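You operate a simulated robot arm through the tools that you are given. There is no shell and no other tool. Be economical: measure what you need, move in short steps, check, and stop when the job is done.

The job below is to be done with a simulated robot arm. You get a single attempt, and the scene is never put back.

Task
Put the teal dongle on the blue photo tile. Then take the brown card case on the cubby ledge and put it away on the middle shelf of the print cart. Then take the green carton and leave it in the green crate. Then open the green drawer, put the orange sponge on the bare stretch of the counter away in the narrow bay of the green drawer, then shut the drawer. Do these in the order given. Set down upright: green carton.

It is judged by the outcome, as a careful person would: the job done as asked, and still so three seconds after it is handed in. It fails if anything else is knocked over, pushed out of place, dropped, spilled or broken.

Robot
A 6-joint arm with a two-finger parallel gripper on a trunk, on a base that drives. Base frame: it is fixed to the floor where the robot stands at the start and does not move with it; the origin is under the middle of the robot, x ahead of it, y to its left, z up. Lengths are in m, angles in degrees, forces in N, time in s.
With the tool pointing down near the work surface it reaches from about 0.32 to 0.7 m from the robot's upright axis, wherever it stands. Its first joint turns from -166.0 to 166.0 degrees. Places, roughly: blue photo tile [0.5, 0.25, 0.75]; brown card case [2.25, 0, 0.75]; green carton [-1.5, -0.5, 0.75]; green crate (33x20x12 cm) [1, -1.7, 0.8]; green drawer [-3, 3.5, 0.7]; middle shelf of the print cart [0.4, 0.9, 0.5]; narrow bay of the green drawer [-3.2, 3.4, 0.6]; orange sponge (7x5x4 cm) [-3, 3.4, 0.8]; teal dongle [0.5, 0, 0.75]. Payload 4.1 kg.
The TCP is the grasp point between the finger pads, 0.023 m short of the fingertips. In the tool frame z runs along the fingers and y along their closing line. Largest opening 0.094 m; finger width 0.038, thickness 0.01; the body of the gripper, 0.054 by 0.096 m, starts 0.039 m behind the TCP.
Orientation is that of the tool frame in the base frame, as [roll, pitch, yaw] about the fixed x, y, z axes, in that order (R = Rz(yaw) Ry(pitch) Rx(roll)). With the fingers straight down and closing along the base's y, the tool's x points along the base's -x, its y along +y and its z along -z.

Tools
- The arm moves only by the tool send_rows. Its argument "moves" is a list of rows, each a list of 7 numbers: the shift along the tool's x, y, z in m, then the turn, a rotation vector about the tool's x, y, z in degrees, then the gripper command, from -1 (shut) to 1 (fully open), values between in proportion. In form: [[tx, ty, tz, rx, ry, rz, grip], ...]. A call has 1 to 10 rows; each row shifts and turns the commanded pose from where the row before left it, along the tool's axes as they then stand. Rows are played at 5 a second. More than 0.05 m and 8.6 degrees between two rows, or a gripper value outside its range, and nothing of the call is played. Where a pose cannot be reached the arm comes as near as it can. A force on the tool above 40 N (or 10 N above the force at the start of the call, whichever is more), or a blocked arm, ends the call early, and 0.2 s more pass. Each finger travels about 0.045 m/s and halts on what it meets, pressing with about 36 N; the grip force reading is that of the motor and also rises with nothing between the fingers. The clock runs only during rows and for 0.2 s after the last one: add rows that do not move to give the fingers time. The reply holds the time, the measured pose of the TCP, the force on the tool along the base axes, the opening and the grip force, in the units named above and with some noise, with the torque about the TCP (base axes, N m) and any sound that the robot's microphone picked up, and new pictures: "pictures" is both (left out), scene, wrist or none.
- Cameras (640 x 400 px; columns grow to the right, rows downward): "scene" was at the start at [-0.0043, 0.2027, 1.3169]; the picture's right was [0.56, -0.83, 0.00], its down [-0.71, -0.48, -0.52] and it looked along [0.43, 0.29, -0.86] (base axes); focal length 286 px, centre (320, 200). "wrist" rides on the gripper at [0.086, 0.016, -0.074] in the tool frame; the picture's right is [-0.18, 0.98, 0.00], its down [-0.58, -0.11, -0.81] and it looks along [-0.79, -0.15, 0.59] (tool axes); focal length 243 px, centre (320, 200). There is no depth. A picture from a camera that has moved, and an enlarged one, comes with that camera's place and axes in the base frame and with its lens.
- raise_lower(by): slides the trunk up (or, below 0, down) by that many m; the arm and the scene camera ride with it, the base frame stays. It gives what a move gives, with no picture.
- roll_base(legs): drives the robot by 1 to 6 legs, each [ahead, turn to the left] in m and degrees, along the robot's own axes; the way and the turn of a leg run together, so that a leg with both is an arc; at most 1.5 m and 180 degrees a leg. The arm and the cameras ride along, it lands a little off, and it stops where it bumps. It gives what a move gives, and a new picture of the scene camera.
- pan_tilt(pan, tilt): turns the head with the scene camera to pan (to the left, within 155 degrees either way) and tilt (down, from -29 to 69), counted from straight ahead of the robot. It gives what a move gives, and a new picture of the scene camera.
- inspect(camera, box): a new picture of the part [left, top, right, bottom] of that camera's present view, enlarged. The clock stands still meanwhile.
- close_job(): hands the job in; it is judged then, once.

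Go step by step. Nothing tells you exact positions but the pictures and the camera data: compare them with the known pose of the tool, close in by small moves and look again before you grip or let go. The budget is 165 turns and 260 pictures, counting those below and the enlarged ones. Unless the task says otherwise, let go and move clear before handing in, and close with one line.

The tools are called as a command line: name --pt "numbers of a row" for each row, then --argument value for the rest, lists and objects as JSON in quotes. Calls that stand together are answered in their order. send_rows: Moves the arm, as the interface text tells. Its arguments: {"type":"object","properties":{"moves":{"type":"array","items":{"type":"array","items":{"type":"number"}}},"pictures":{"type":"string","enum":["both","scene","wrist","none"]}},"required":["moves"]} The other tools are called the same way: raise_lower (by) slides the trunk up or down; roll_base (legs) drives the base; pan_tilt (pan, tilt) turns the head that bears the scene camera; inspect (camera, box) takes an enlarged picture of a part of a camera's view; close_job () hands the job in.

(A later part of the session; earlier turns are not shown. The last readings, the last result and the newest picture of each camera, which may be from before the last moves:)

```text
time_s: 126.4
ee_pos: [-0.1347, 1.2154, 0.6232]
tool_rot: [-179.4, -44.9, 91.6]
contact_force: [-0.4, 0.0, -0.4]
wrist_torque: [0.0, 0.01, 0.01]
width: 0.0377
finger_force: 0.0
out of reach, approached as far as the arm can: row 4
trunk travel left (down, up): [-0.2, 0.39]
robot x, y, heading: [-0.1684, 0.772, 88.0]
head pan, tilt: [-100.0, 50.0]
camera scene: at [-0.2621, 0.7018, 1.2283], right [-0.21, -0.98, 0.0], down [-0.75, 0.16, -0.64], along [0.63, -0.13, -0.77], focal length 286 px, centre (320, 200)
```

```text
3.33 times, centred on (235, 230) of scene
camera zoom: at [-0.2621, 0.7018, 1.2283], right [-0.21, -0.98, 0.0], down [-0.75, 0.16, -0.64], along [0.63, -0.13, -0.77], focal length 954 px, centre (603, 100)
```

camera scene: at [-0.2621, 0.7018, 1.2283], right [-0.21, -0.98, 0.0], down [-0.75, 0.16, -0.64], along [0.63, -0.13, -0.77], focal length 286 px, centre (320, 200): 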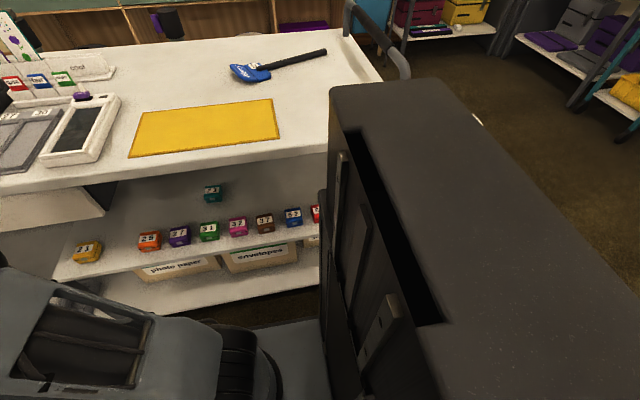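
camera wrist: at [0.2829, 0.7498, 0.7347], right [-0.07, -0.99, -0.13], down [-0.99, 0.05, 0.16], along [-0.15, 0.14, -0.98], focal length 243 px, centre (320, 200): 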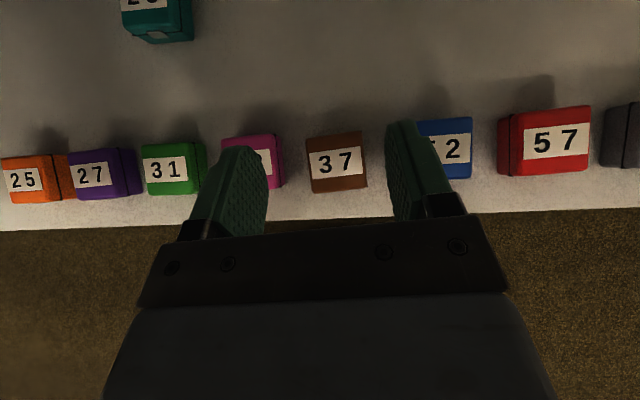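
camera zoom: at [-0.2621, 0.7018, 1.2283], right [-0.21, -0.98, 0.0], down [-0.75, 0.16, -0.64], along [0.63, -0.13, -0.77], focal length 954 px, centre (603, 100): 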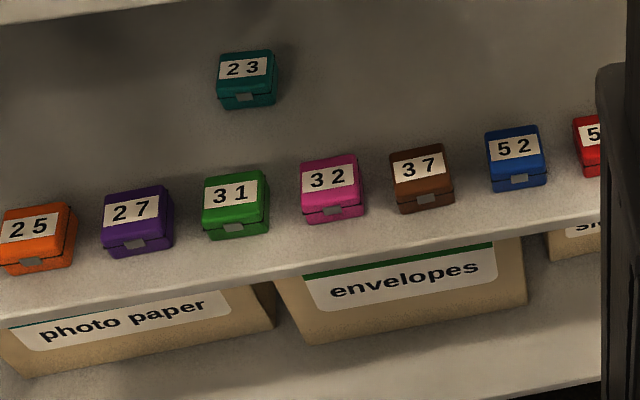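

The row 31‑32‑37‑52 is complete. I'll restore the tool to straight down with its normal roll before going for the green carton.

send_rows --pt "0 0 -0.02 0 -7.5 0 -0.2" --pt "0 0 -0.02 0 -7.5 0 -0.2" --pt "0 0 -0.02 0 -7.5 0 -0.2" --pt "0 0 -0.02 0 -7.5 0 -0.2" --pt "0 0 -0.02 0 -7.5 0 -0.2" --pt "0 0 -0.02 0 -7.5 0 -0.2" --pt "0 0 0 0 0 -8.5 -0.2" --pt "0 0 0 0 0 -8.5 -0.2" --pt "0 0 0 0 0 -8.5 -0.2" --pt "0 0 0 0 0 -8.5 -0.2" --pictures "none"

send_rows --pt "0 0 0 0 0 -8.5 -0.2" --pt "0 0 0 0 0 -8.5 -0.2" --pt "0 0 0 0 0 -8.5 -0.2" --pt "0 0 0 0 0 -8.5 -0.2" --pt "0 0 0 0 0 -8.5 -0.2" --pt "0 0 0 0 0 -8.5 -0.2" --pt "0 0 0 0 0 -8.5 -0.2" --pt "0 0 0 0 0 -8.5 -0.2" --pt "0 0 0 0 0 -8.5 -0.2" --pt "0 0 0 0 0 -8.5 -0.2" --pictures "none"

send_rows --pt "0 0 0 0 0 -8.5 -0.2" --pt "0 0 0 0 0 -8.5 -0.2" --pt "0 0 0 0 0 -8.5 -0.2" --pt "0 0 0 0 0 -8.5 -0.2" --pt "0 0 0 0 0 -8.5 -0.2" --pt "0 0 0 0 0 -8.5 -0.2" --pictures "none"

pan_tilt --pan 150 --tilt 35

```text
time_s: 128.6
ee_pos: [-0.1517, 1.1772, 0.6868]
tool_rot: [174.7, -17.6, 129.3]
contact_force: [0.0, -0.1, -0.2]
wrist_torque: [0.0, -0.02, 0.01]
width: 0.0375
finger_force: 0.2
out of reach, approached as far as the arm can: row 2, 3, 4, 5
trunk travel left (down, up): [-0.2, 0.39]
robot x, y, heading: [-0.1691, 0.7747, 88.2]
head pan, tilt: [-100.0, 50.0]
```

```text
time_s: 130.8
ee_pos: [-0.1508, 1.1783, 0.6875]
tool_rot: [162.0, 3.6, -147.2]
contact_force: [-0.1, -0.2, -0.5]
wrist_torque: [-0.01, 0.0, -0.02]
width: 0.0376
finger_force: 0.1
trunk travel left (down, up): [-0.2, 0.39]
robot x, y, heading: [-0.1731, 0.7774, 87.9]
head pan, tilt: [-100.0, 50.0]
```

```text
time_s: 132.2
ee_pos: [-0.1503, 1.1774, 0.6868]
tool_rot: [171.3, 16.2, -96.8]
contact_force: [-0.2, 0.1, 0.3]
wrist_torque: [0.03, 0.01, -0.01]
width: 0.0378
finger_force: 0.1
trunk travel left (down, up): [-0.2, 0.39]
robot x, y, heading: [-0.1659, 0.7767, 88.0]
head pan, tilt: [-100.0, 50.0]
```

```text
time_s: 135.7
ee_pos: [-0.151, 1.1769, 0.6865]
tool_rot: [171.3, 16.2, -97.2]
contact_force: [0.4, 1.0, 0.1]
wrist_torque: [0.02, -0.01, -0.02]
width: 0.0376
finger_force: 0.1
trunk travel left (down, up): [-0.2, 0.39]
robot x, y, heading: [-0.1682, 0.7761, 87.9]
head pan, tilt: [150.0, 35.0]
camera scene: at [-0.3842, 0.643, 1.25], right [-0.85, 0.53, 0.0], down [0.3, 0.49, -0.82], along [-0.43, -0.7, -0.57], focal length 286 px, centre (320, 200)
```

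scene: 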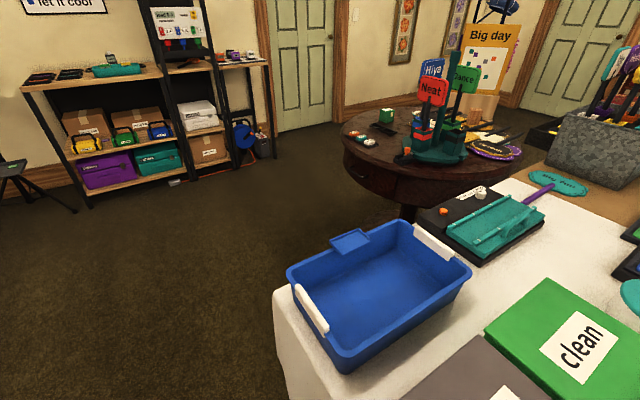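

The tool is slightly tilted from that turn, so I'll straighten it and raise the trunk. The green carton triangulates to about (-1.45, -0.44, 0.76), near the rim of the dark table, so I'll approach it from its -y side.

send_rows --pt "0 0 0 8.5 0 0 0.2" --pt "0 0 0 0 8.1 0 0.2" --pt "0 0 0 0 8.1 0 0.2" --pt "0 0 0 0 0 0 0.2" --pictures "none"

raise_lower --by 0.2

roll_base --legs '[[-1.4, 0]]'

```text
time_s: 136.7
ee_pos: [-0.151, 1.1774, 0.687]
tool_rot: [179.8, 0.1, -97.0]
contact_force: [-0.3, 0.2, 0.3]
wrist_torque: [-0.03, -0.02, 0.01]
width: 0.0564
finger_force: 0.1
trunk travel left (down, up): [-0.2, 0.39]
robot x, y, heading: [-0.167, 0.7752, 88.2]
head pan, tilt: [150.0, 35.0]
```

```text
time_s: 138.9
ee_pos: [-0.1506, 1.1763, 0.888]
tool_rot: [179.7, 0.0, -96.9]
contact_force: [0.1, 0.2, -0.5]
wrist_torque: [0.02, -0.02, 0.01]
width: 0.0565
finger_force: 0.0
trunk travel left (down, up): [-0.4, 0.19]
robot x, y, heading: [-0.1654, 0.772, 88.1]
head pan, tilt: [150.0, 35.0]
```

```text
time_s: 145.9
ee_pos: [-0.1871, -0.2336, 0.8884]
tool_rot: [179.9, 0.0, -94.8]
contact_force: [-0.8, -0.6, 0.0]
wrist_torque: [0.01, -0.01, 0.02]
width: 0.0563
finger_force: 0.2
trunk travel left (down, up): [-0.4, 0.19]
robot x, y, heading: [-0.189, -0.6414, 90.4]
head pan, tilt: [150.0, 35.0]
camera scene: at [-0.4001, -0.7768, 1.45], right [-0.87, 0.5, 0.0], down [0.28, 0.5, -0.82], along [-0.41, -0.71, -0.57], focal length 286 px, centre (320, 200)
```

scene: 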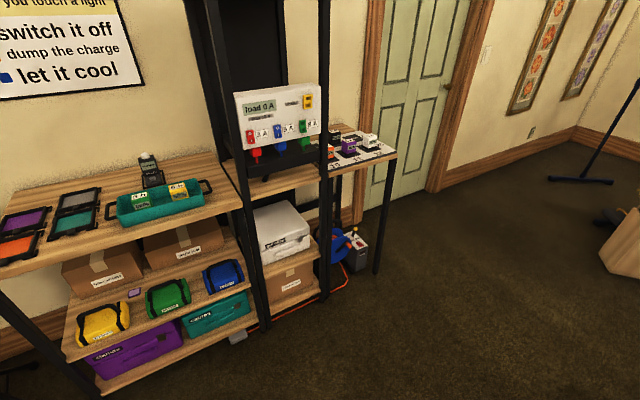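

I'm out of the corridor, so I'll drive to the -y side of the dark table and face it.

roll_base --legs '[[0, 103.4], [1.29, 0], [0, -103.8]]'

pan_tilt --pan 5 --tilt 42

inspect --camera "wrist" --box '[0, 0, 640, 400]'

```text
time_s: 161.1
ee_pos: [-1.4338, -0.6238, 0.887]
tool_rot: [179.8, 0.1, -88.2]
contact_force: [-0.5, 0.4, -0.4]
wrist_torque: [-0.02, 0.02, 0.0]
width: 0.056
finger_force: 0.1
trunk travel left (down, up): [-0.4, 0.19]
robot x, y, heading: [-1.3947, -1.0243, 96.9]
head pan, tilt: [150.0, 35.0]
camera scene: at [-1.5819, -1.1883, 1.45], right [-0.92, 0.39, 0.0], down [0.22, 0.53, -0.82], along [-0.32, -0.75, -0.57], focal length 286 px, centre (320, 200)
```

scene: 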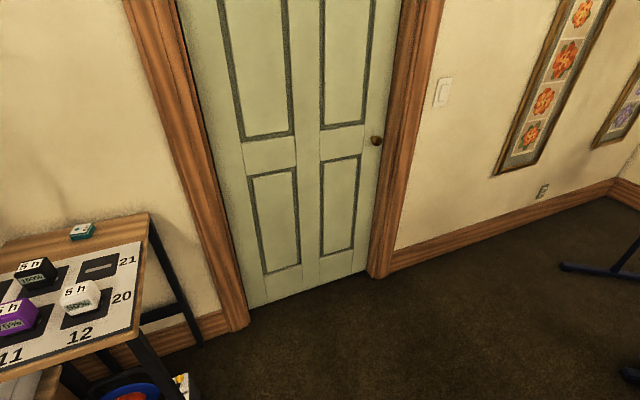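

```text
time_s: 163.3
ee_pos: [-1.4341, -0.624, 0.8873]
tool_rot: [179.8, -0.1, -88.1]
contact_force: [-0.1, 0.1, 0.8]
wrist_torque: [0.01, 0.03, 0.01]
width: 0.0564
finger_force: 0.1
trunk travel left (down, up): [-0.4, 0.19]
robot x, y, heading: [-1.3867, -1.0264, 97.0]
head pan, tilt: [5.0, 42.0]
camera scene: at [-1.5649, -1.0255, 1.4395], right [0.98, 0.21, 0.0], down [0.14, -0.65, -0.74], along [-0.15, 0.73, -0.67], focal length 286 px, centre (320, 200)
```

scene: 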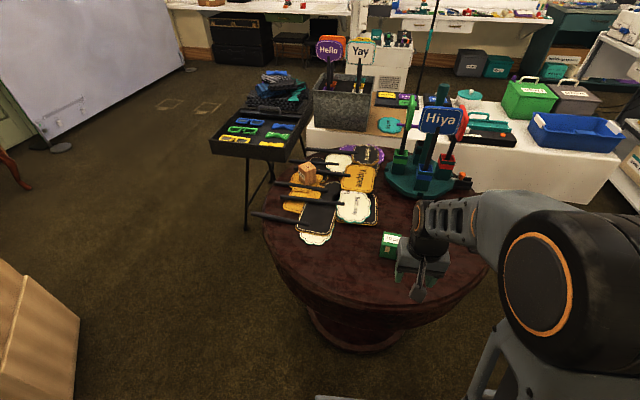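

```text
1.00 times, centred on (320, 200) of wrist
camera zoom: at [-1.4458, -0.71, 0.9626], right [-0.99, 0.15, 0.0], down [0.09, 0.58, 0.81], along [0.12, 0.8, -0.59], focal length 243 px, centre (320, 200)
```

zoom: 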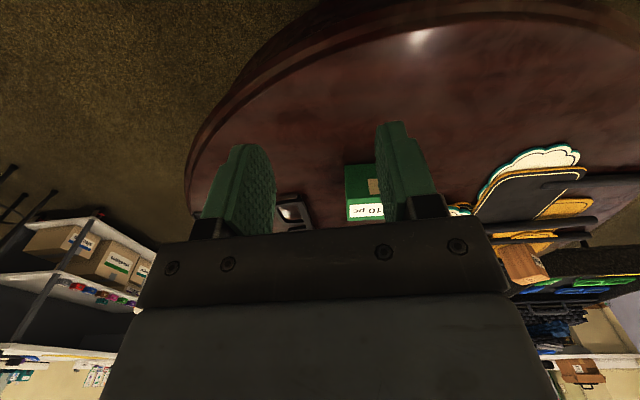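

The carton is near (-1.465, -0.42) with its top around z≈0.74. I'll zoom in to see its size and surroundings.

inspect --camera "scene" --box '[340, 200, 460, 290]'

inspect --camera "wrist" --box '[260, 120, 480, 240]'

```text
4.44 times, centred on (400, 245) of scene
camera zoom: at [-1.5649, -1.0255, 1.4395], right [0.98, 0.21, 0.0], down [0.14, -0.65, -0.74], along [-0.15, 0.73, -0.67], focal length 1273 px, centre (-36, 0)
```

zoom: 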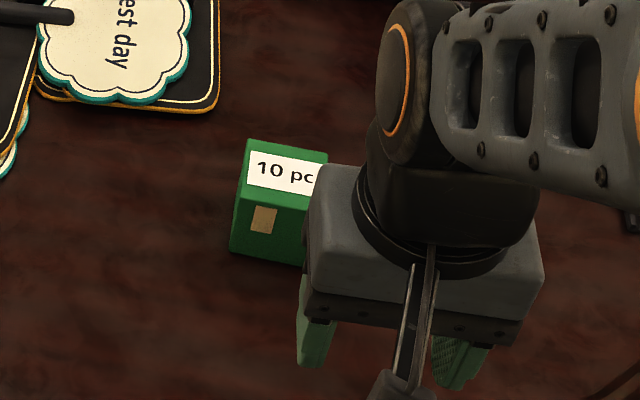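

```text
2.91 times, centred on (370, 180) of wrist
camera zoom: at [-1.4458, -0.71, 0.9626], right [-0.99, 0.15, 0.0], down [0.09, 0.58, 0.81], along [0.12, 0.8, -0.59], focal length 706 px, centre (174, 258)
```

zoom: 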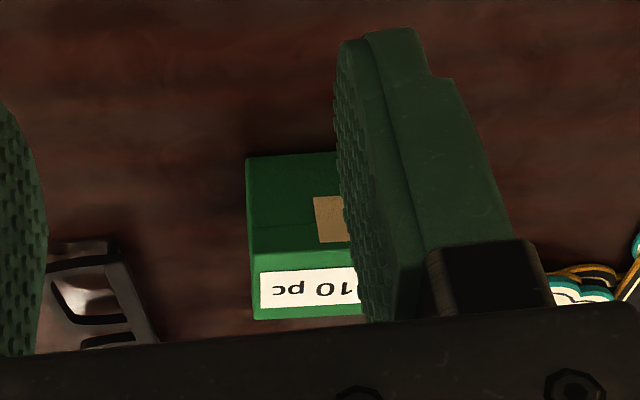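

The carton is about 5.4×5.2×5.8 cm, square to the world axes, centred at about (-1.464, -0.421), table at z≈0.71. I'll move above it with the gripper open.

send_rows --pt "-0.0408 0.0047 0 0 0 0 1" --pt "-0.0408 0.0047 0 0 0 0 1" --pt "-0.0408 0.0047 0 0 0 0 1" --pt "-0.0408 0.0047 0 0 0 0 1" --pt "-0.0408 0.0047 0 0 0 0 1" --pt "0 0 0.03 0 0 -1.8 1" --pt "0 0 0 0 0 0 1"

inspect --camera "scene" --box '[340, 190, 460, 280]'

```text
time_s: 164.9
ee_pos: [-1.4611, -0.4177, 0.8572]
tool_rot: [179.8, 0.0, -86.2]
contact_force: [0.4, 0.6, -0.1]
wrist_torque: [-0.03, 0.0, -0.01]
width: 0.0938
finger_force: 0.0
trunk travel left (down, up): [-0.4, 0.19]
robot x, y, heading: [-1.3873, -1.0264, 97.1]
head pan, tilt: [5.0, 42.0]
camera scene: at [-1.5649, -1.0254, 1.4395], right [0.98, 0.21, 0.0], down [0.14, -0.65, -0.74], along [-0.15, 0.73, -0.67], focal length 286 px, centre (320, 200)
camera wrist: at [-1.4694, -0.5043, 0.9319], right [-0.99, 0.12, 0.0], down [0.07, 0.59, 0.81], along [0.09, 0.8, -0.59], focal length 243 px, centre (320, 200)
```

scene: 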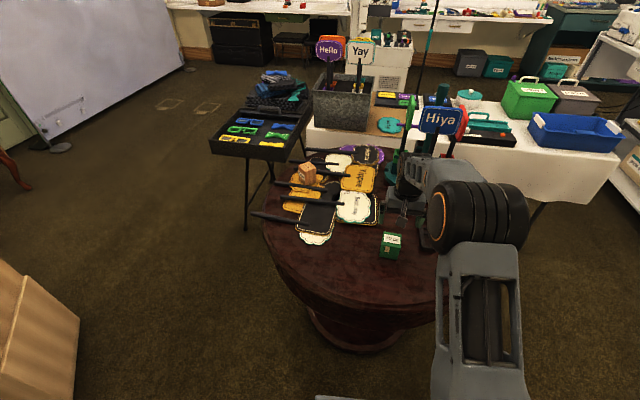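
wrist: 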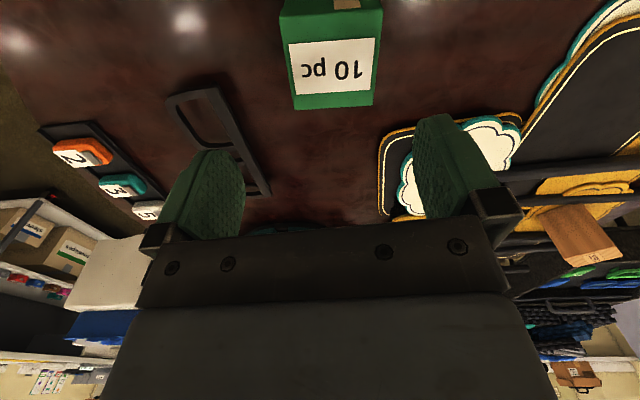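

```text
4.44 times, centred on (400, 235) of scene
camera zoom: at [-1.5649, -1.0254, 1.4395], right [0.98, 0.21, 0.0], down [0.14, -0.65, -0.74], along [-0.15, 0.73, -0.67], focal length 1273 px, centre (-36, 44)
```

zoom: 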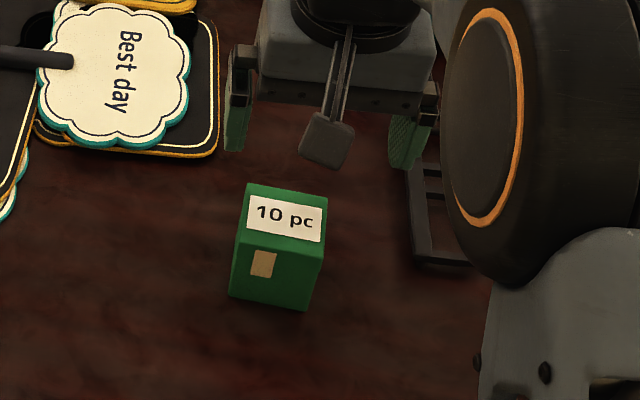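

The carton is right under the gripper, at (-1.470, -0.422), slightly turned. I'll align and descend around it.

send_rows --pt "0.004 0.009 0.0 0 0 6 1" --pt "0 0 0.04 0 0 0 1" --pt "0 0 0.03 0 0 0 1" --pt "0 0 0 0 0 0 1"

inspect --camera "scene" --box '[340, 190, 460, 280]'

```text
time_s: 165.9
ee_pos: [-1.4731, -0.4237, 0.7881]
tool_rot: [179.9, 0.0, -92.4]
contact_force: [0.6, 0.0, -0.4]
wrist_torque: [0.04, -0.01, -0.01]
width: 0.0939
finger_force: 0.1
trunk travel left (down, up): [-0.4, 0.19]
robot x, y, heading: [-1.3883, -1.0279, 97.2]
head pan, tilt: [5.0, 42.0]
camera scene: at [-1.5649, -1.0253, 1.4395], right [0.98, 0.21, 0.0], down [0.14, -0.65, -0.74], along [-0.15, 0.73, -0.67], focal length 286 px, centre (320, 200)
camera wrist: at [-1.4909, -0.508, 0.8631], right [-0.97, 0.22, 0.0], down [0.13, 0.58, 0.81], along [0.18, 0.79, -0.59], focal length 243 px, centre (320, 200)
```

scene: 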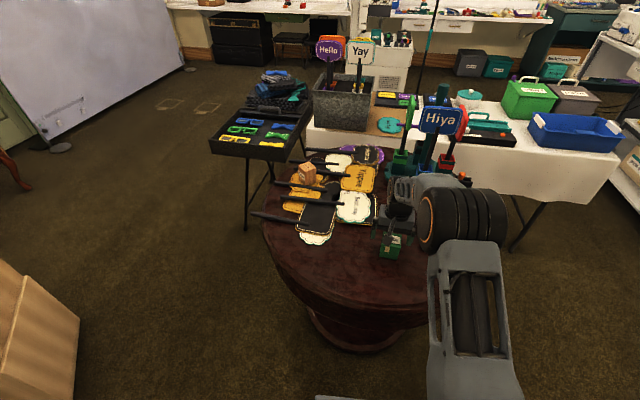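
wrist: 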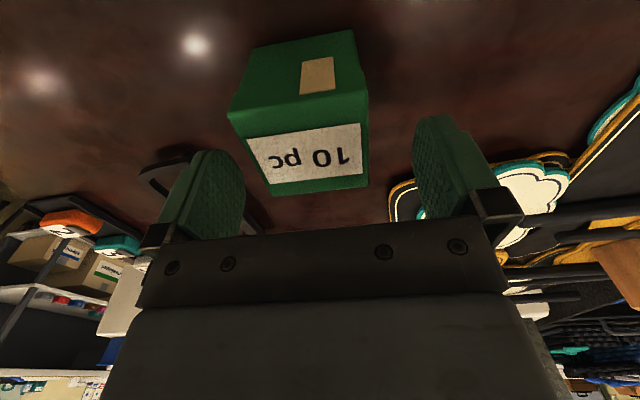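

```text
4.44 times, centred on (400, 235) of scene
camera zoom: at [-1.5649, -1.0253, 1.4395], right [0.98, 0.21, 0.0], down [0.14, -0.65, -0.74], along [-0.15, 0.73, -0.67], focal length 1273 px, centre (-36, 44)
```

zoom: 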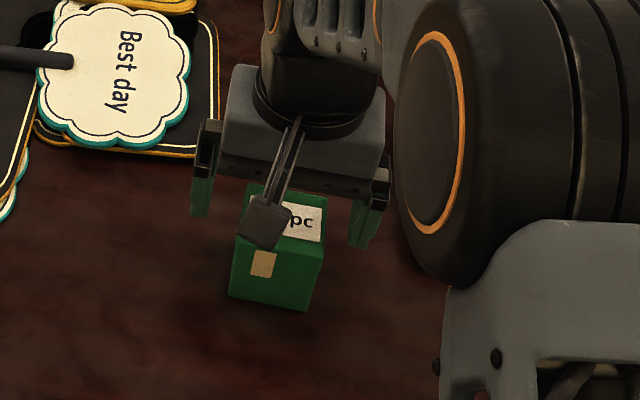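

Centred within a few millimetres. I'll nudge, descend to z≈0.752, and close.

send_rows --pt "0.003 -0.004 0.018 0 0 1.5 1" --pt "0 0 0.018 0 0 0 1" --pt "0 0 0 0 0 0 1" --pictures "wrist"

```text
time_s: 166.8
ee_pos: [-1.4696, -0.4288, 0.7509]
tool_rot: [179.8, 0.0, -93.8]
contact_force: [-0.3, -0.6, 0.3]
wrist_torque: [-0.01, -0.01, -0.02]
width: 0.0942
finger_force: 0.1
trunk travel left (down, up): [-0.4, 0.19]
robot x, y, heading: [-1.388, -1.0256, 97.0]
head pan, tilt: [5.0, 42.0]
camera wrist: at [-1.4908, -0.5113, 0.8259], right [-0.97, 0.25, 0.0], down [0.15, 0.57, 0.81], along [0.2, 0.78, -0.59], focal length 243 px, centre (320, 200)
```

wrist: 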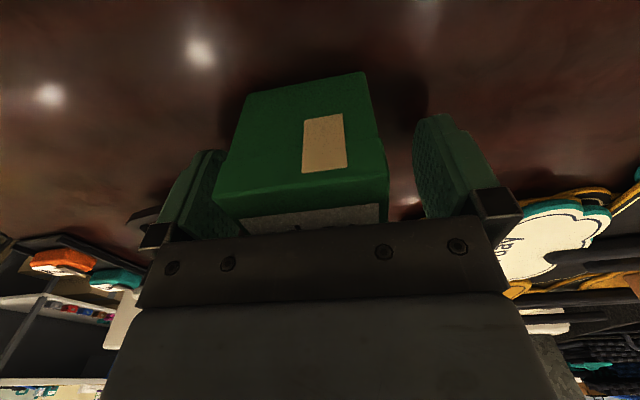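

The carton is between the fingers, so I'll close on it.

send_rows --pt "0 0 0 0 0 0 -1" --pt "0 0 0 0 0 0 -1" --pt "0 0 0 0 0 0 -1" --pt "0 0 0 0 0 0 -1" --pt "0 0 0 0 0 0 -1"

```text
time_s: 167.9
ee_pos: [-1.4704, -0.4277, 0.7507]
tool_rot: [179.8, 0.0, -93.8]
contact_force: [0.2, 0.4, 0.9]
wrist_torque: [-0.08, -0.07, -0.01]
width: 0.0538
finger_force: 36.2
trunk travel left (down, up): [-0.4, 0.19]
robot x, y, heading: [-1.3866, -1.0279, 97.0]
head pan, tilt: [5.0, 42.0]
camera scene: at [-1.5649, -1.0255, 1.4395], right [0.98, 0.21, 0.0], down [0.14, -0.65, -0.74], along [-0.15, 0.73, -0.67], focal length 286 px, centre (320, 200)
camera wrist: at [-1.4907, -0.5114, 0.8261], right [-0.97, 0.25, 0.0], down [0.15, 0.57, 0.81], along [0.2, 0.78, -0.59], focal length 243 px, centre (320, 200)
```

scene: 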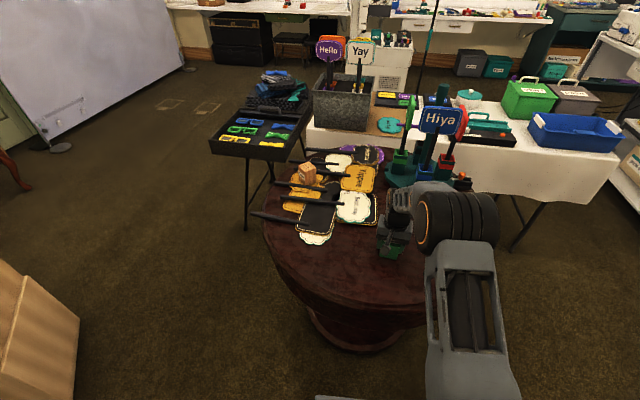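
wrist: 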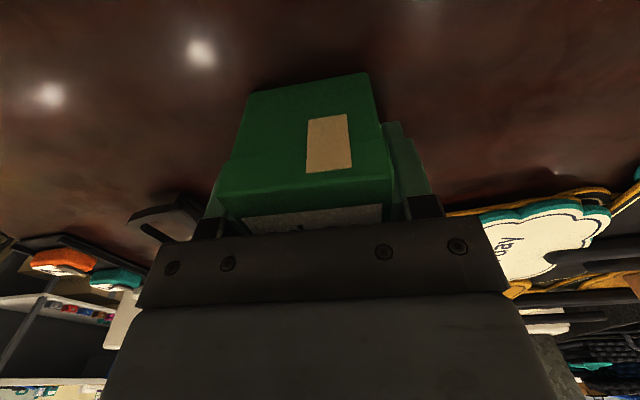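

Gripped. I'll lift it clear and draw it back towards me.

send_rows --pt "0 0 -0.03 0 0 0 -1" --pt "0 0 -0.04 0 0 0 -1" --pt "0 0 -0.045 0 0 0 -1" --pt "0.045 0 0 0 0 0 -1" --pt "0.045 0 0 0 0 0 -1" --pt "0.045 0 0 0 0 0 -1" --pt "0.035 0 0 0 0 0 -1" --pt "0 0 0 0 0 0 -1"

pan_tilt --pan -105 --tilt 25

```text
time_s: 169.8
ee_pos: [-1.4838, -0.5964, 0.8646]
tool_rot: [179.8, 0.0, -93.8]
contact_force: [0.1, 0.0, -1.8]
wrist_torque: [0.02, 0.01, -0.01]
width: 0.0536
finger_force: 36.1
trunk travel left (down, up): [-0.4, 0.19]
robot x, y, heading: [-1.3905, -1.0257, 97.0]
head pan, tilt: [5.0, 42.0]
camera scene: at [-1.5649, -1.0256, 1.4395], right [0.98, 0.21, 0.0], down [0.14, -0.65, -0.74], along [-0.15, 0.73, -0.67], focal length 286 px, centre (320, 200)
camera wrist: at [-1.5039, -0.6799, 0.9395], right [-0.97, 0.25, 0.0], down [0.15, 0.57, 0.81], along [0.2, 0.78, -0.59], focal length 243 px, centre (320, 200)
```

scene: 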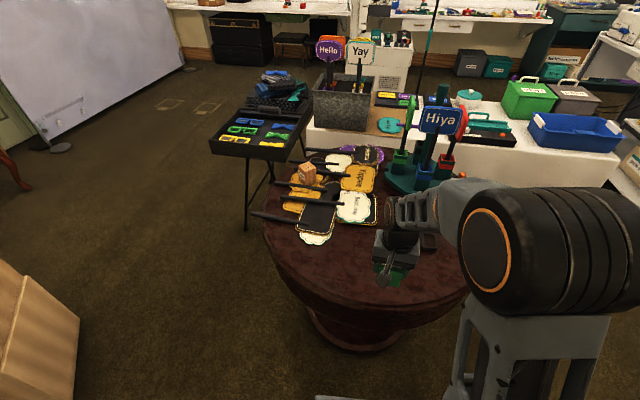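
wrist: 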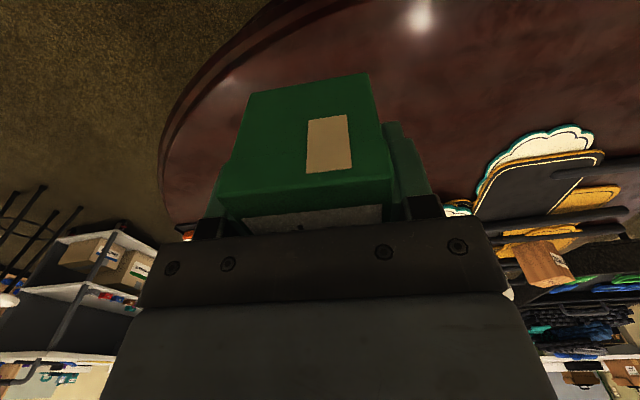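

```text
time_s: 171.6
ee_pos: [-1.4819, -0.596, 0.8652]
tool_rot: [179.8, 0.0, -93.8]
contact_force: [0.0, 0.2, -0.8]
wrist_torque: [0.0, -0.03, -0.02]
width: 0.0536
finger_force: 35.9
trunk travel left (down, up): [-0.4, 0.19]
robot x, y, heading: [-1.3918, -1.0263, 96.9]
head pan, tilt: [-105.0, 25.0]
camera scene: at [-1.4563, -1.1199, 1.4658], right [-0.14, -0.99, 0.0], down [-0.42, 0.06, -0.91], along [0.9, -0.13, -0.42], focal length 286 px, centre (320, 200)
```

scene: 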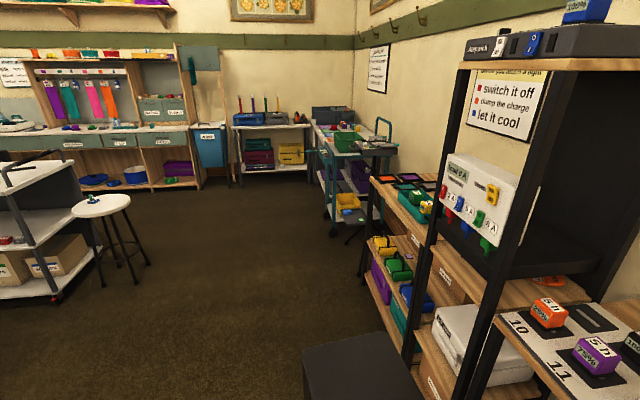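

The crate on the teal cart triangulates to about (1.0, -1.7), rim near z≈0.88. I'll drive across the open floor and face it.

roll_base --legs '[[0, -91.6], [1.2, 0], [1.2, 0], [0, -95.4]]'

pan_tilt --pan 5 --tilt 35

```text
time_s: 191.3
ee_pos: [1.0486, -1.1533, 0.865]
tool_rot: [179.8, 0.0, 81.7]
contact_force: [0.2, 0.6, -1.6]
wrist_torque: [0.0, 0.01, -0.04]
width: 0.0536
finger_force: 35.7
trunk travel left (down, up): [-0.4, 0.19]
robot x, y, heading: [0.9877, -0.7206, -87.4]
head pan, tilt: [-105.0, 25.0]
camera scene: at [1.0613, -0.6314, 1.4658], right [0.22, 0.98, 0.0], down [0.41, -0.09, -0.91], along [-0.88, 0.2, -0.42], focal length 286 px, centre (320, 200)
```

scene: 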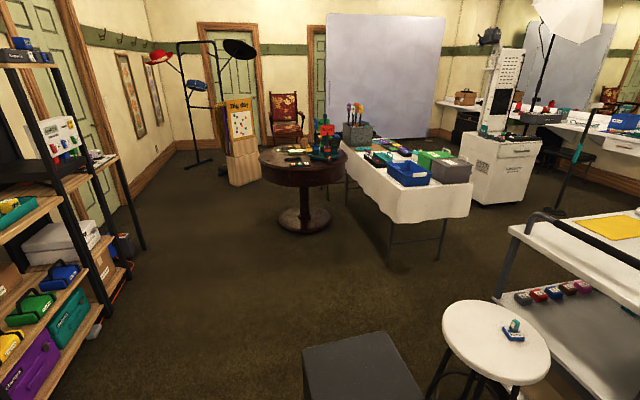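

```text
time_s: 193.1
ee_pos: [1.0482, -1.153, 0.865]
tool_rot: [179.8, 0.0, 81.7]
contact_force: [0.6, -0.7, 0.2]
wrist_torque: [-0.02, 0.01, -0.01]
width: 0.0537
finger_force: 36.0
trunk travel left (down, up): [-0.4, 0.19]
robot x, y, heading: [0.9873, -0.7181, -87.5]
head pan, tilt: [5.0, 35.0]
camera scene: at [1.1627, -0.7387, 1.45], right [-0.99, -0.13, 0.0], down [-0.07, 0.57, -0.82], along [0.11, -0.81, -0.57], focal length 286 px, centre (320, 200)
```

scene: 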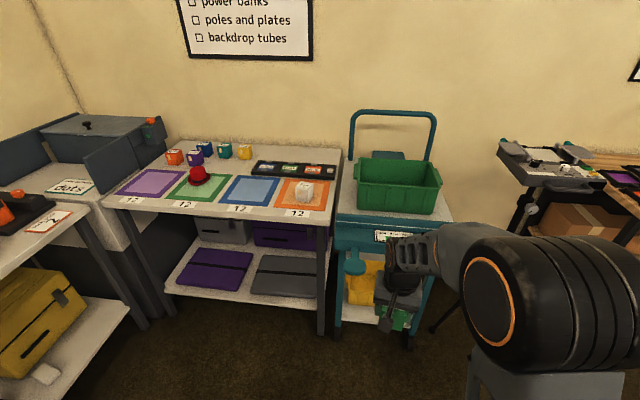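

The crate spans about x 0.83–1.14, y -1.69 to -1.90, floor near z≈0.775 and rim near 0.885. I'll raise the trunk and drive closer.

raise_lower --by 0.12

roll_base --legs '[[0.45, -2.5]]'

pan_tilt --pan 5 --tilt 50

```text
time_s: 194.6
ee_pos: [1.0479, -1.152, 0.9846]
tool_rot: [179.8, 0.1, 81.7]
contact_force: [0.3, 0.3, -1.0]
wrist_torque: [-0.02, 0.0, 0.03]
width: 0.0538
finger_force: 36.1
trunk travel left (down, up): [-0.52, 0.07]
robot x, y, heading: [0.987, -0.7206, -87.6]
head pan, tilt: [5.0, 35.0]
```

```text
time_s: 197.4
ee_pos: [1.0358, -1.6131, 0.985]
tool_rot: [179.8, -0.1, 79.1]
contact_force: [-0.3, 0.5, -1.4]
wrist_torque: [0.04, 0.0, -0.01]
width: 0.0538
finger_force: 36.1
trunk travel left (down, up): [-0.52, 0.07]
robot x, y, heading: [0.9951, -1.1735, -90.0]
head pan, tilt: [5.0, 35.0]
camera scene: at [1.1705, -1.205, 1.57], right [-1.0, -0.08, 0.0], down [-0.05, 0.57, -0.82], along [0.07, -0.82, -0.57], focal length 286 px, centre (320, 200)
```

scene: 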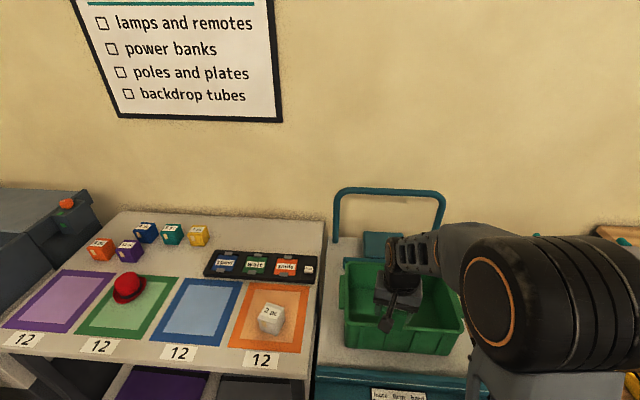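

```text
time_s: 198.2
ee_pos: [1.036, -1.6122, 0.9838]
tool_rot: [179.8, 0.0, 79.1]
contact_force: [0.2, 0.4, -0.6]
wrist_torque: [-0.01, -0.02, 0.0]
width: 0.0537
finger_force: 35.8
trunk travel left (down, up): [-0.52, 0.07]
robot x, y, heading: [0.9975, -1.1735, -90.2]
head pan, tilt: [5.0, 50.0]
camera scene: at [1.1696, -1.1937, 1.5483], right [-1.0, -0.08, 0.0], down [-0.06, 0.76, -0.64], along [0.05, -0.64, -0.77], focal length 286 px, centre (320, 200)
```

scene: 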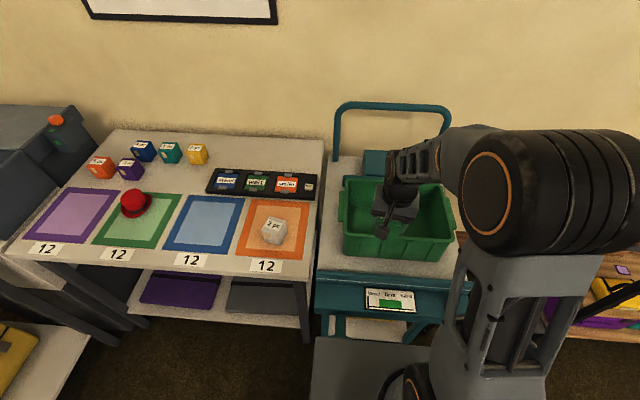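

I'm in place with the carton high in front of the crate. I'll zoom to locate the rim.

inspect --camera "scene" --box '[310, 140, 480, 290]'

inspect --camera "wrist" --box '[0, 0, 640, 400]'

```text
2.67 times, centred on (395, 215) of scene
camera zoom: at [1.1696, -1.1937, 1.5483], right [-1.0, -0.08, 0.0], down [-0.06, 0.76, -0.64], along [0.05, -0.64, -0.77], focal length 764 px, centre (120, 160)
```

zoom: 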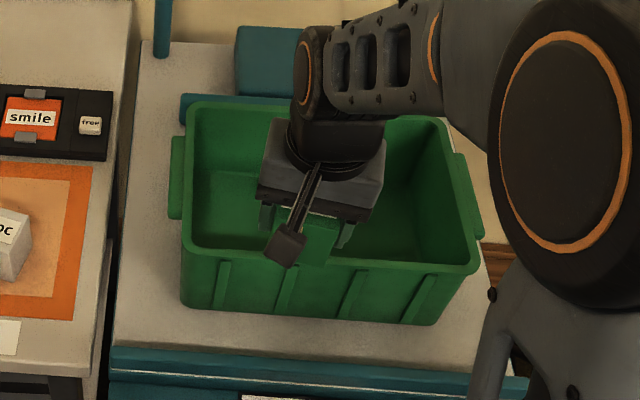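

```text
1.00 times, centred on (320, 200) of wrist
camera zoom: at [1.0697, -1.5298, 1.0595], right [0.93, -0.37, 0.0], down [-0.22, -0.55, 0.81], along [-0.29, -0.75, -0.59], focal length 243 px, centre (320, 200)
```

zoom: 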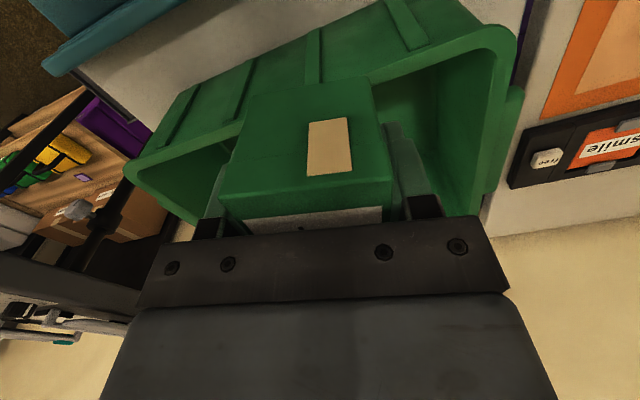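

The rim is at about z≈0.89, with the crate interior spanning y from -1.64 to -1.82. To keep the wrist camera off the front wall I'll turn the tool by 80° and then move over the crate centre.

send_rows --pt "0 0 0 0 0 7.9 -1" --pt "0 0 0 0 0 7.9 -1" --pt "0 0 0 0 0 7.9 -1" --pt "0 0 0 0 0 7.9 -1" --pt "0 0 0 0 0 7.9 -1" --pt "0 0 0 0 0 7.9 -1" --pt "0 0 0 0 0 7.9 -1" --pt "0 0 0 0 0 7.9 -1" --pt "0 0 0 0 0 7.9 -1" --pt "0 0 0 0 0 7.9 -1" --pictures "none"

send_rows --pt "-0.0287 0.041 0 0 0 0 -1" --pt "-0.0287 0.041 0 0 0 0 -1" --pt "-0.0287 0.041 0 0 0 0 -1" --pt "0 0 0 0 0 0 -1"

inspect --camera "scene" --box '[310, 140, 480, 290]'

```text
time_s: 200.4
ee_pos: [1.0356, -1.6131, 0.9844]
tool_rot: [180.0, -0.2, -0.2]
contact_force: [0.8, -0.4, -1.2]
wrist_torque: [-0.02, 0.02, -0.03]
width: 0.054
finger_force: 35.8
trunk travel left (down, up): [-0.52, 0.07]
robot x, y, heading: [0.997, -1.172, -90.2]
head pan, tilt: [5.0, 50.0]
```

```text
time_s: 201.4
ee_pos: [0.9506, -1.7364, 0.9808]
tool_rot: [180.0, -0.2, 0.0]
contact_force: [0.1, 0.1, -0.5]
wrist_torque: [0.02, 0.01, -0.04]
width: 0.0535
finger_force: 35.5
trunk travel left (down, up): [-0.52, 0.07]
robot x, y, heading: [0.9988, -1.1727, -90.2]
head pan, tilt: [5.0, 50.0]
camera scene: at [1.1694, -1.194, 1.5483], right [-1.0, -0.08, 0.0], down [-0.06, 0.76, -0.64], along [0.05, -0.64, -0.77], focal length 286 px, centre (320, 200)
camera wrist: at [1.0374, -1.7514, 1.0554], right [-0.18, -0.98, 0.0], down [-0.58, 0.11, 0.8], along [-0.79, 0.15, -0.59], focal length 243 px, centre (320, 200)
```

scene: 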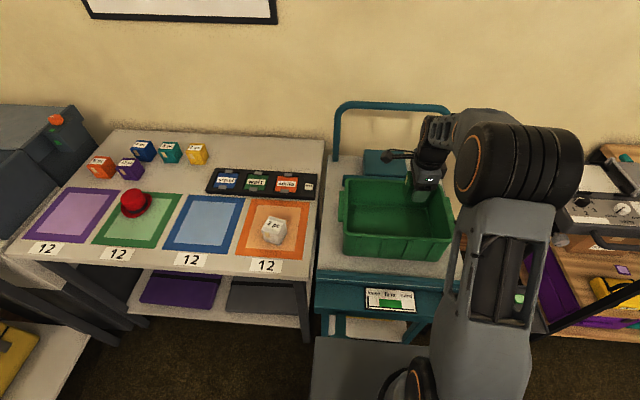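
wrist: 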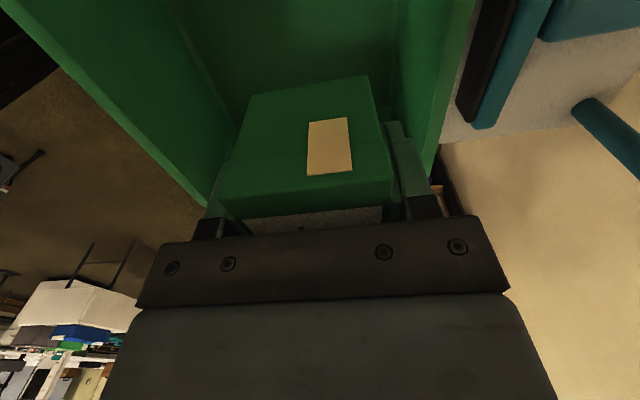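

```text
2.67 times, centred on (395, 215) of scene
camera zoom: at [1.1694, -1.194, 1.5483], right [-1.0, -0.08, 0.0], down [-0.06, 0.76, -0.64], along [0.05, -0.64, -0.77], focal length 764 px, centre (120, 160)
```

zoom: 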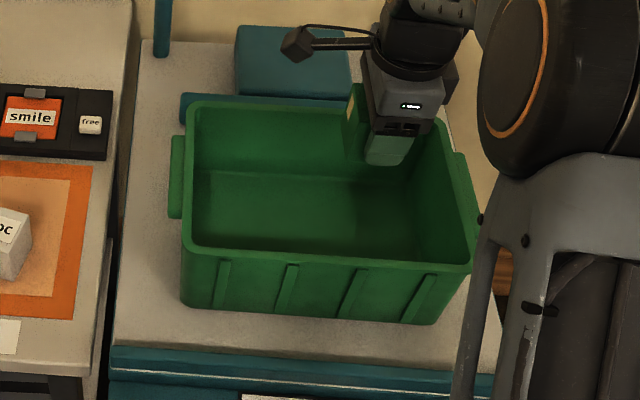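

From both views the rim is nearer z≈0.92 and the crate's centre line is y≈-1.71. I'll shift back toward the centre and start lowering.

send_rows --pt "0.02 -0.026 0 0 0 0 -1" --pt "0 0 0.03 0 0 0 -1" --pt "0 0 0.03 0 0 0 -1" --pt "0 0 0 0 0 0 -1"

inspect --camera "scene" --box '[310, 140, 480, 290]'

```text
time_s: 202.4
ee_pos: [0.9695, -1.7094, 0.9234]
tool_rot: [180.0, -0.2, 0.0]
contact_force: [-0.1, 0.0, -0.7]
wrist_torque: [0.0, 0.02, 0.04]
width: 0.0535
finger_force: 36.0
trunk travel left (down, up): [-0.52, 0.07]
robot x, y, heading: [0.998, -1.1726, -90.1]
head pan, tilt: [5.0, 50.0]
camera scene: at [1.1696, -1.1937, 1.5483], right [-1.0, -0.08, 0.0], down [-0.06, 0.76, -0.64], along [0.05, -0.64, -0.77], focal length 286 px, centre (320, 200)
camera wrist: at [1.0579, -1.7249, 0.9982], right [-0.18, -0.98, 0.0], down [-0.58, 0.11, 0.8], along [-0.79, 0.15, -0.59], focal length 243 px, centre (320, 200)
```

scene: 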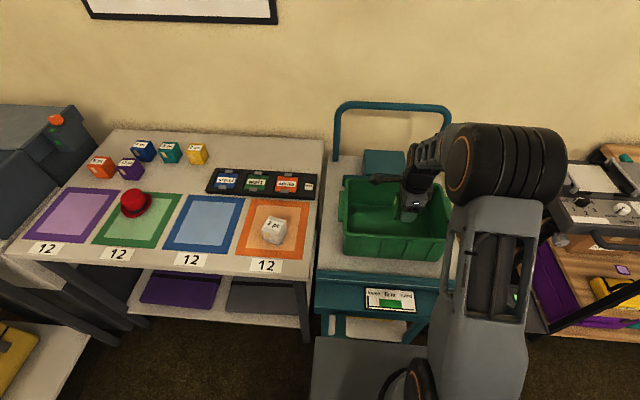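
wrist: 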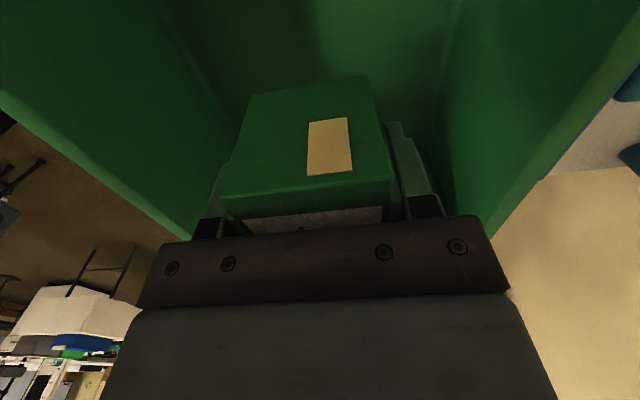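

```text
2.67 times, centred on (395, 215) of scene
camera zoom: at [1.1696, -1.1937, 1.5483], right [-1.0, -0.08, 0.0], down [-0.06, 0.76, -0.64], along [0.05, -0.64, -0.77], focal length 764 px, centre (120, 160)
```

zoom: 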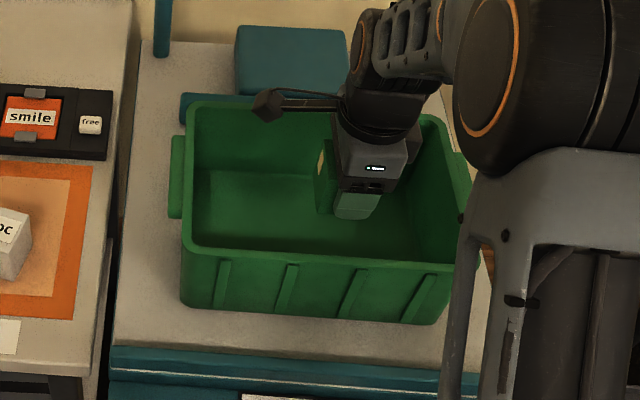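

It's centred in the crate, so I'll keep lowering.

send_rows --pt "0 0 0.025 0 0 0 -1" --pt "0 0 0.025 0 0 0 -1" --pt "0 0 0 0 0 0 -1"

inspect --camera "scene" --box '[340, 170, 460, 270]'

```text
time_s: 203.2
ee_pos: [0.9709, -1.7086, 0.8743]
tool_rot: [-180.0, -0.3, 0.0]
contact_force: [0.6, -0.9, -1.5]
wrist_torque: [0.0, 0.02, 0.03]
width: 0.0538
finger_force: 36.0
trunk travel left (down, up): [-0.52, 0.07]
robot x, y, heading: [0.9962, -1.1734, -90.4]
head pan, tilt: [5.0, 50.0]
camera scene: at [1.1696, -1.1938, 1.5483], right [-1.0, -0.08, 0.0], down [-0.06, 0.76, -0.64], along [0.05, -0.64, -0.77], focal length 286 px, centre (320, 200)
camera wrist: at [1.0587, -1.7231, 0.9483], right [-0.18, -0.98, 0.0], down [-0.58, 0.11, 0.8], along [-0.79, 0.15, -0.59], focal length 243 px, centre (320, 200)
```

scene: 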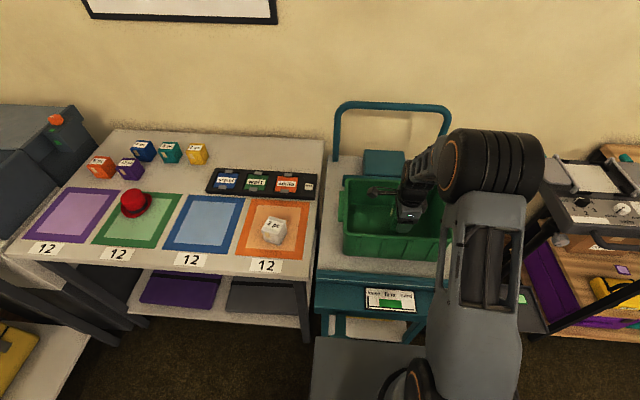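
wrist: 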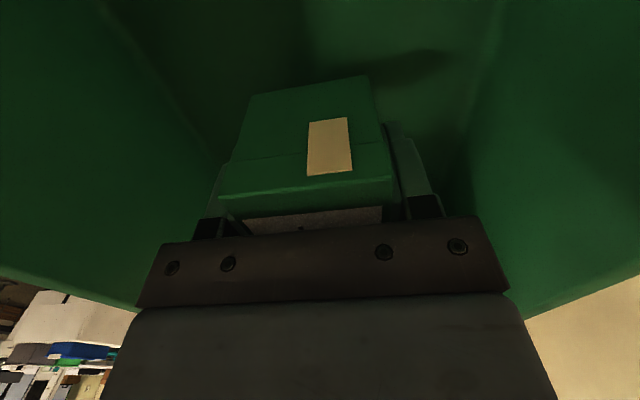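

```text
4.00 times, centred on (400, 220) of scene
camera zoom: at [1.1696, -1.1938, 1.5483], right [-1.0, -0.08, 0.0], down [-0.06, 0.76, -0.64], along [0.05, -0.64, -0.77], focal length 1145 px, centre (0, 120)
```

zoom: 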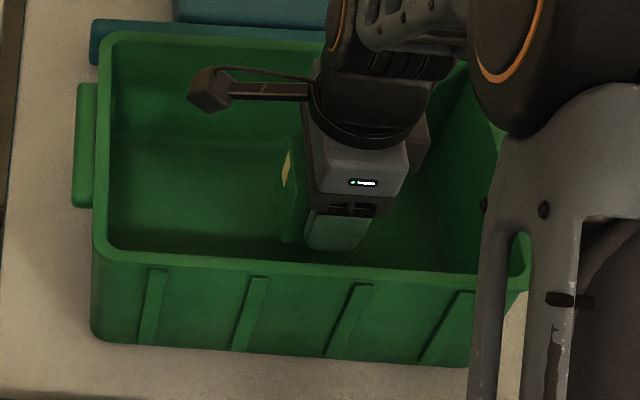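

Walls are clear on both sides. I'll keep lowering in smaller steps until I feel the crate floor.

send_rows --pt "0 0 0.01 0 0 0 -1" --pt "0 0 0.01 0 0 0 -1" --pt "0 0 0 0 0 0 -1" --pictures "none"

send_rows --pt "0 0 0.004 0 0 0 -1" --pt "0 0 0.003 0 0 0 -1" --pt "0 0 0 0 0 0 -1" --pictures "none"

inspect --camera "scene" --box '[340, 170, 460, 270]'

```text
time_s: 204.0
ee_pos: [0.9719, -1.7098, 0.8517]
tool_rot: [179.9, -0.3, 0.0]
contact_force: [-0.9, 0.4, -1.8]
wrist_torque: [0.01, 0.02, -0.01]
width: 0.0536
finger_force: 36.1
trunk travel left (down, up): [-0.52, 0.07]
robot x, y, heading: [0.9951, -1.1758, -90.3]
head pan, tilt: [5.0, 50.0]
```

```text
time_s: 204.8
ee_pos: [0.9722, -1.7102, 0.8469]
tool_rot: [180.0, -0.2, 0.0]
contact_force: [-0.7, -0.4, 0.0]
wrist_torque: [0.03, -0.01, -0.02]
width: 0.0537
finger_force: 35.8
trunk travel left (down, up): [-0.52, 0.07]
robot x, y, heading: [0.9962, -1.174, -90.3]
head pan, tilt: [5.0, 50.0]
```

```text
4.00 times, centred on (400, 220) of scene
camera zoom: at [1.1696, -1.1938, 1.5483], right [-1.0, -0.08, 0.0], down [-0.06, 0.76, -0.64], along [0.05, -0.64, -0.77], focal length 1145 px, centre (0, 120)
```

zoom: 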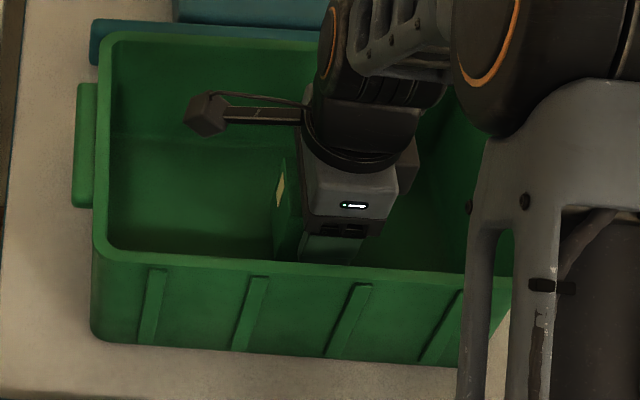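

No contact yet at z=0.847, so on down in small steps.

send_rows --pt "0 0 0.004 0 0 0 -1" --pt "0 0 0 0 0 0 -1" --pictures "none"

send_rows --pt "0 0 0.003 0 0 0 -1" --pt "0 0 0 0 0 0 -1" --pictures "none"

send_rows --pt "0 0 0.003 0 0 0 -1" --pt "0 0 0 0 0 0 -1" --pictures "none"

send_rows --pt "0 0 0.003 0 0 0 -1" --pt "0 0 0 0 0 0 -1" --pictures "none"

```text
time_s: 205.4
ee_pos: [0.9719, -1.7097, 0.8419]
tool_rot: [180.0, -0.2, 0.1]
contact_force: [0.6, 0.2, -1.5]
wrist_torque: [0.01, -0.01, -0.01]
width: 0.0533
finger_force: 36.5
trunk travel left (down, up): [-0.52, 0.07]
robot x, y, heading: [0.9984, -1.1768, -90.2]
head pan, tilt: [5.0, 50.0]
```

```text
time_s: 206.0
ee_pos: [0.9708, -1.7113, 0.8404]
tool_rot: [179.9, -0.1, 0.0]
contact_force: [-1.3, 0.2, -1.0]
wrist_torque: [-0.02, 0.01, -0.01]
width: 0.0536
finger_force: 36.1
trunk travel left (down, up): [-0.52, 0.07]
robot x, y, heading: [0.9976, -1.1774, -90.2]
head pan, tilt: [5.0, 50.0]
```

```text
time_s: 206.6
ee_pos: [0.9716, -1.7109, 0.8364]
tool_rot: [179.9, -0.2, -0.1]
contact_force: [0.4, 0.5, -0.6]
wrist_torque: [0.05, 0.07, -0.01]
width: 0.0536
finger_force: 35.6
trunk travel left (down, up): [-0.52, 0.07]
robot x, y, heading: [0.998, -1.1726, -90.4]
head pan, tilt: [5.0, 50.0]
```

```text
time_s: 207.2
ee_pos: [0.9708, -1.7091, 0.836]
tool_rot: [179.6, -0.1, 0.1]
contact_force: [-1.9, 0.2, 26.4]
wrist_torque: [0.74, 0.23, 0.03]
width: 0.0538
finger_force: 36.3
trunk travel left (down, up): [-0.52, 0.07]
robot x, y, heading: [0.9973, -1.1691, -90.2]
head pan, tilt: [5.0, 50.0]
```

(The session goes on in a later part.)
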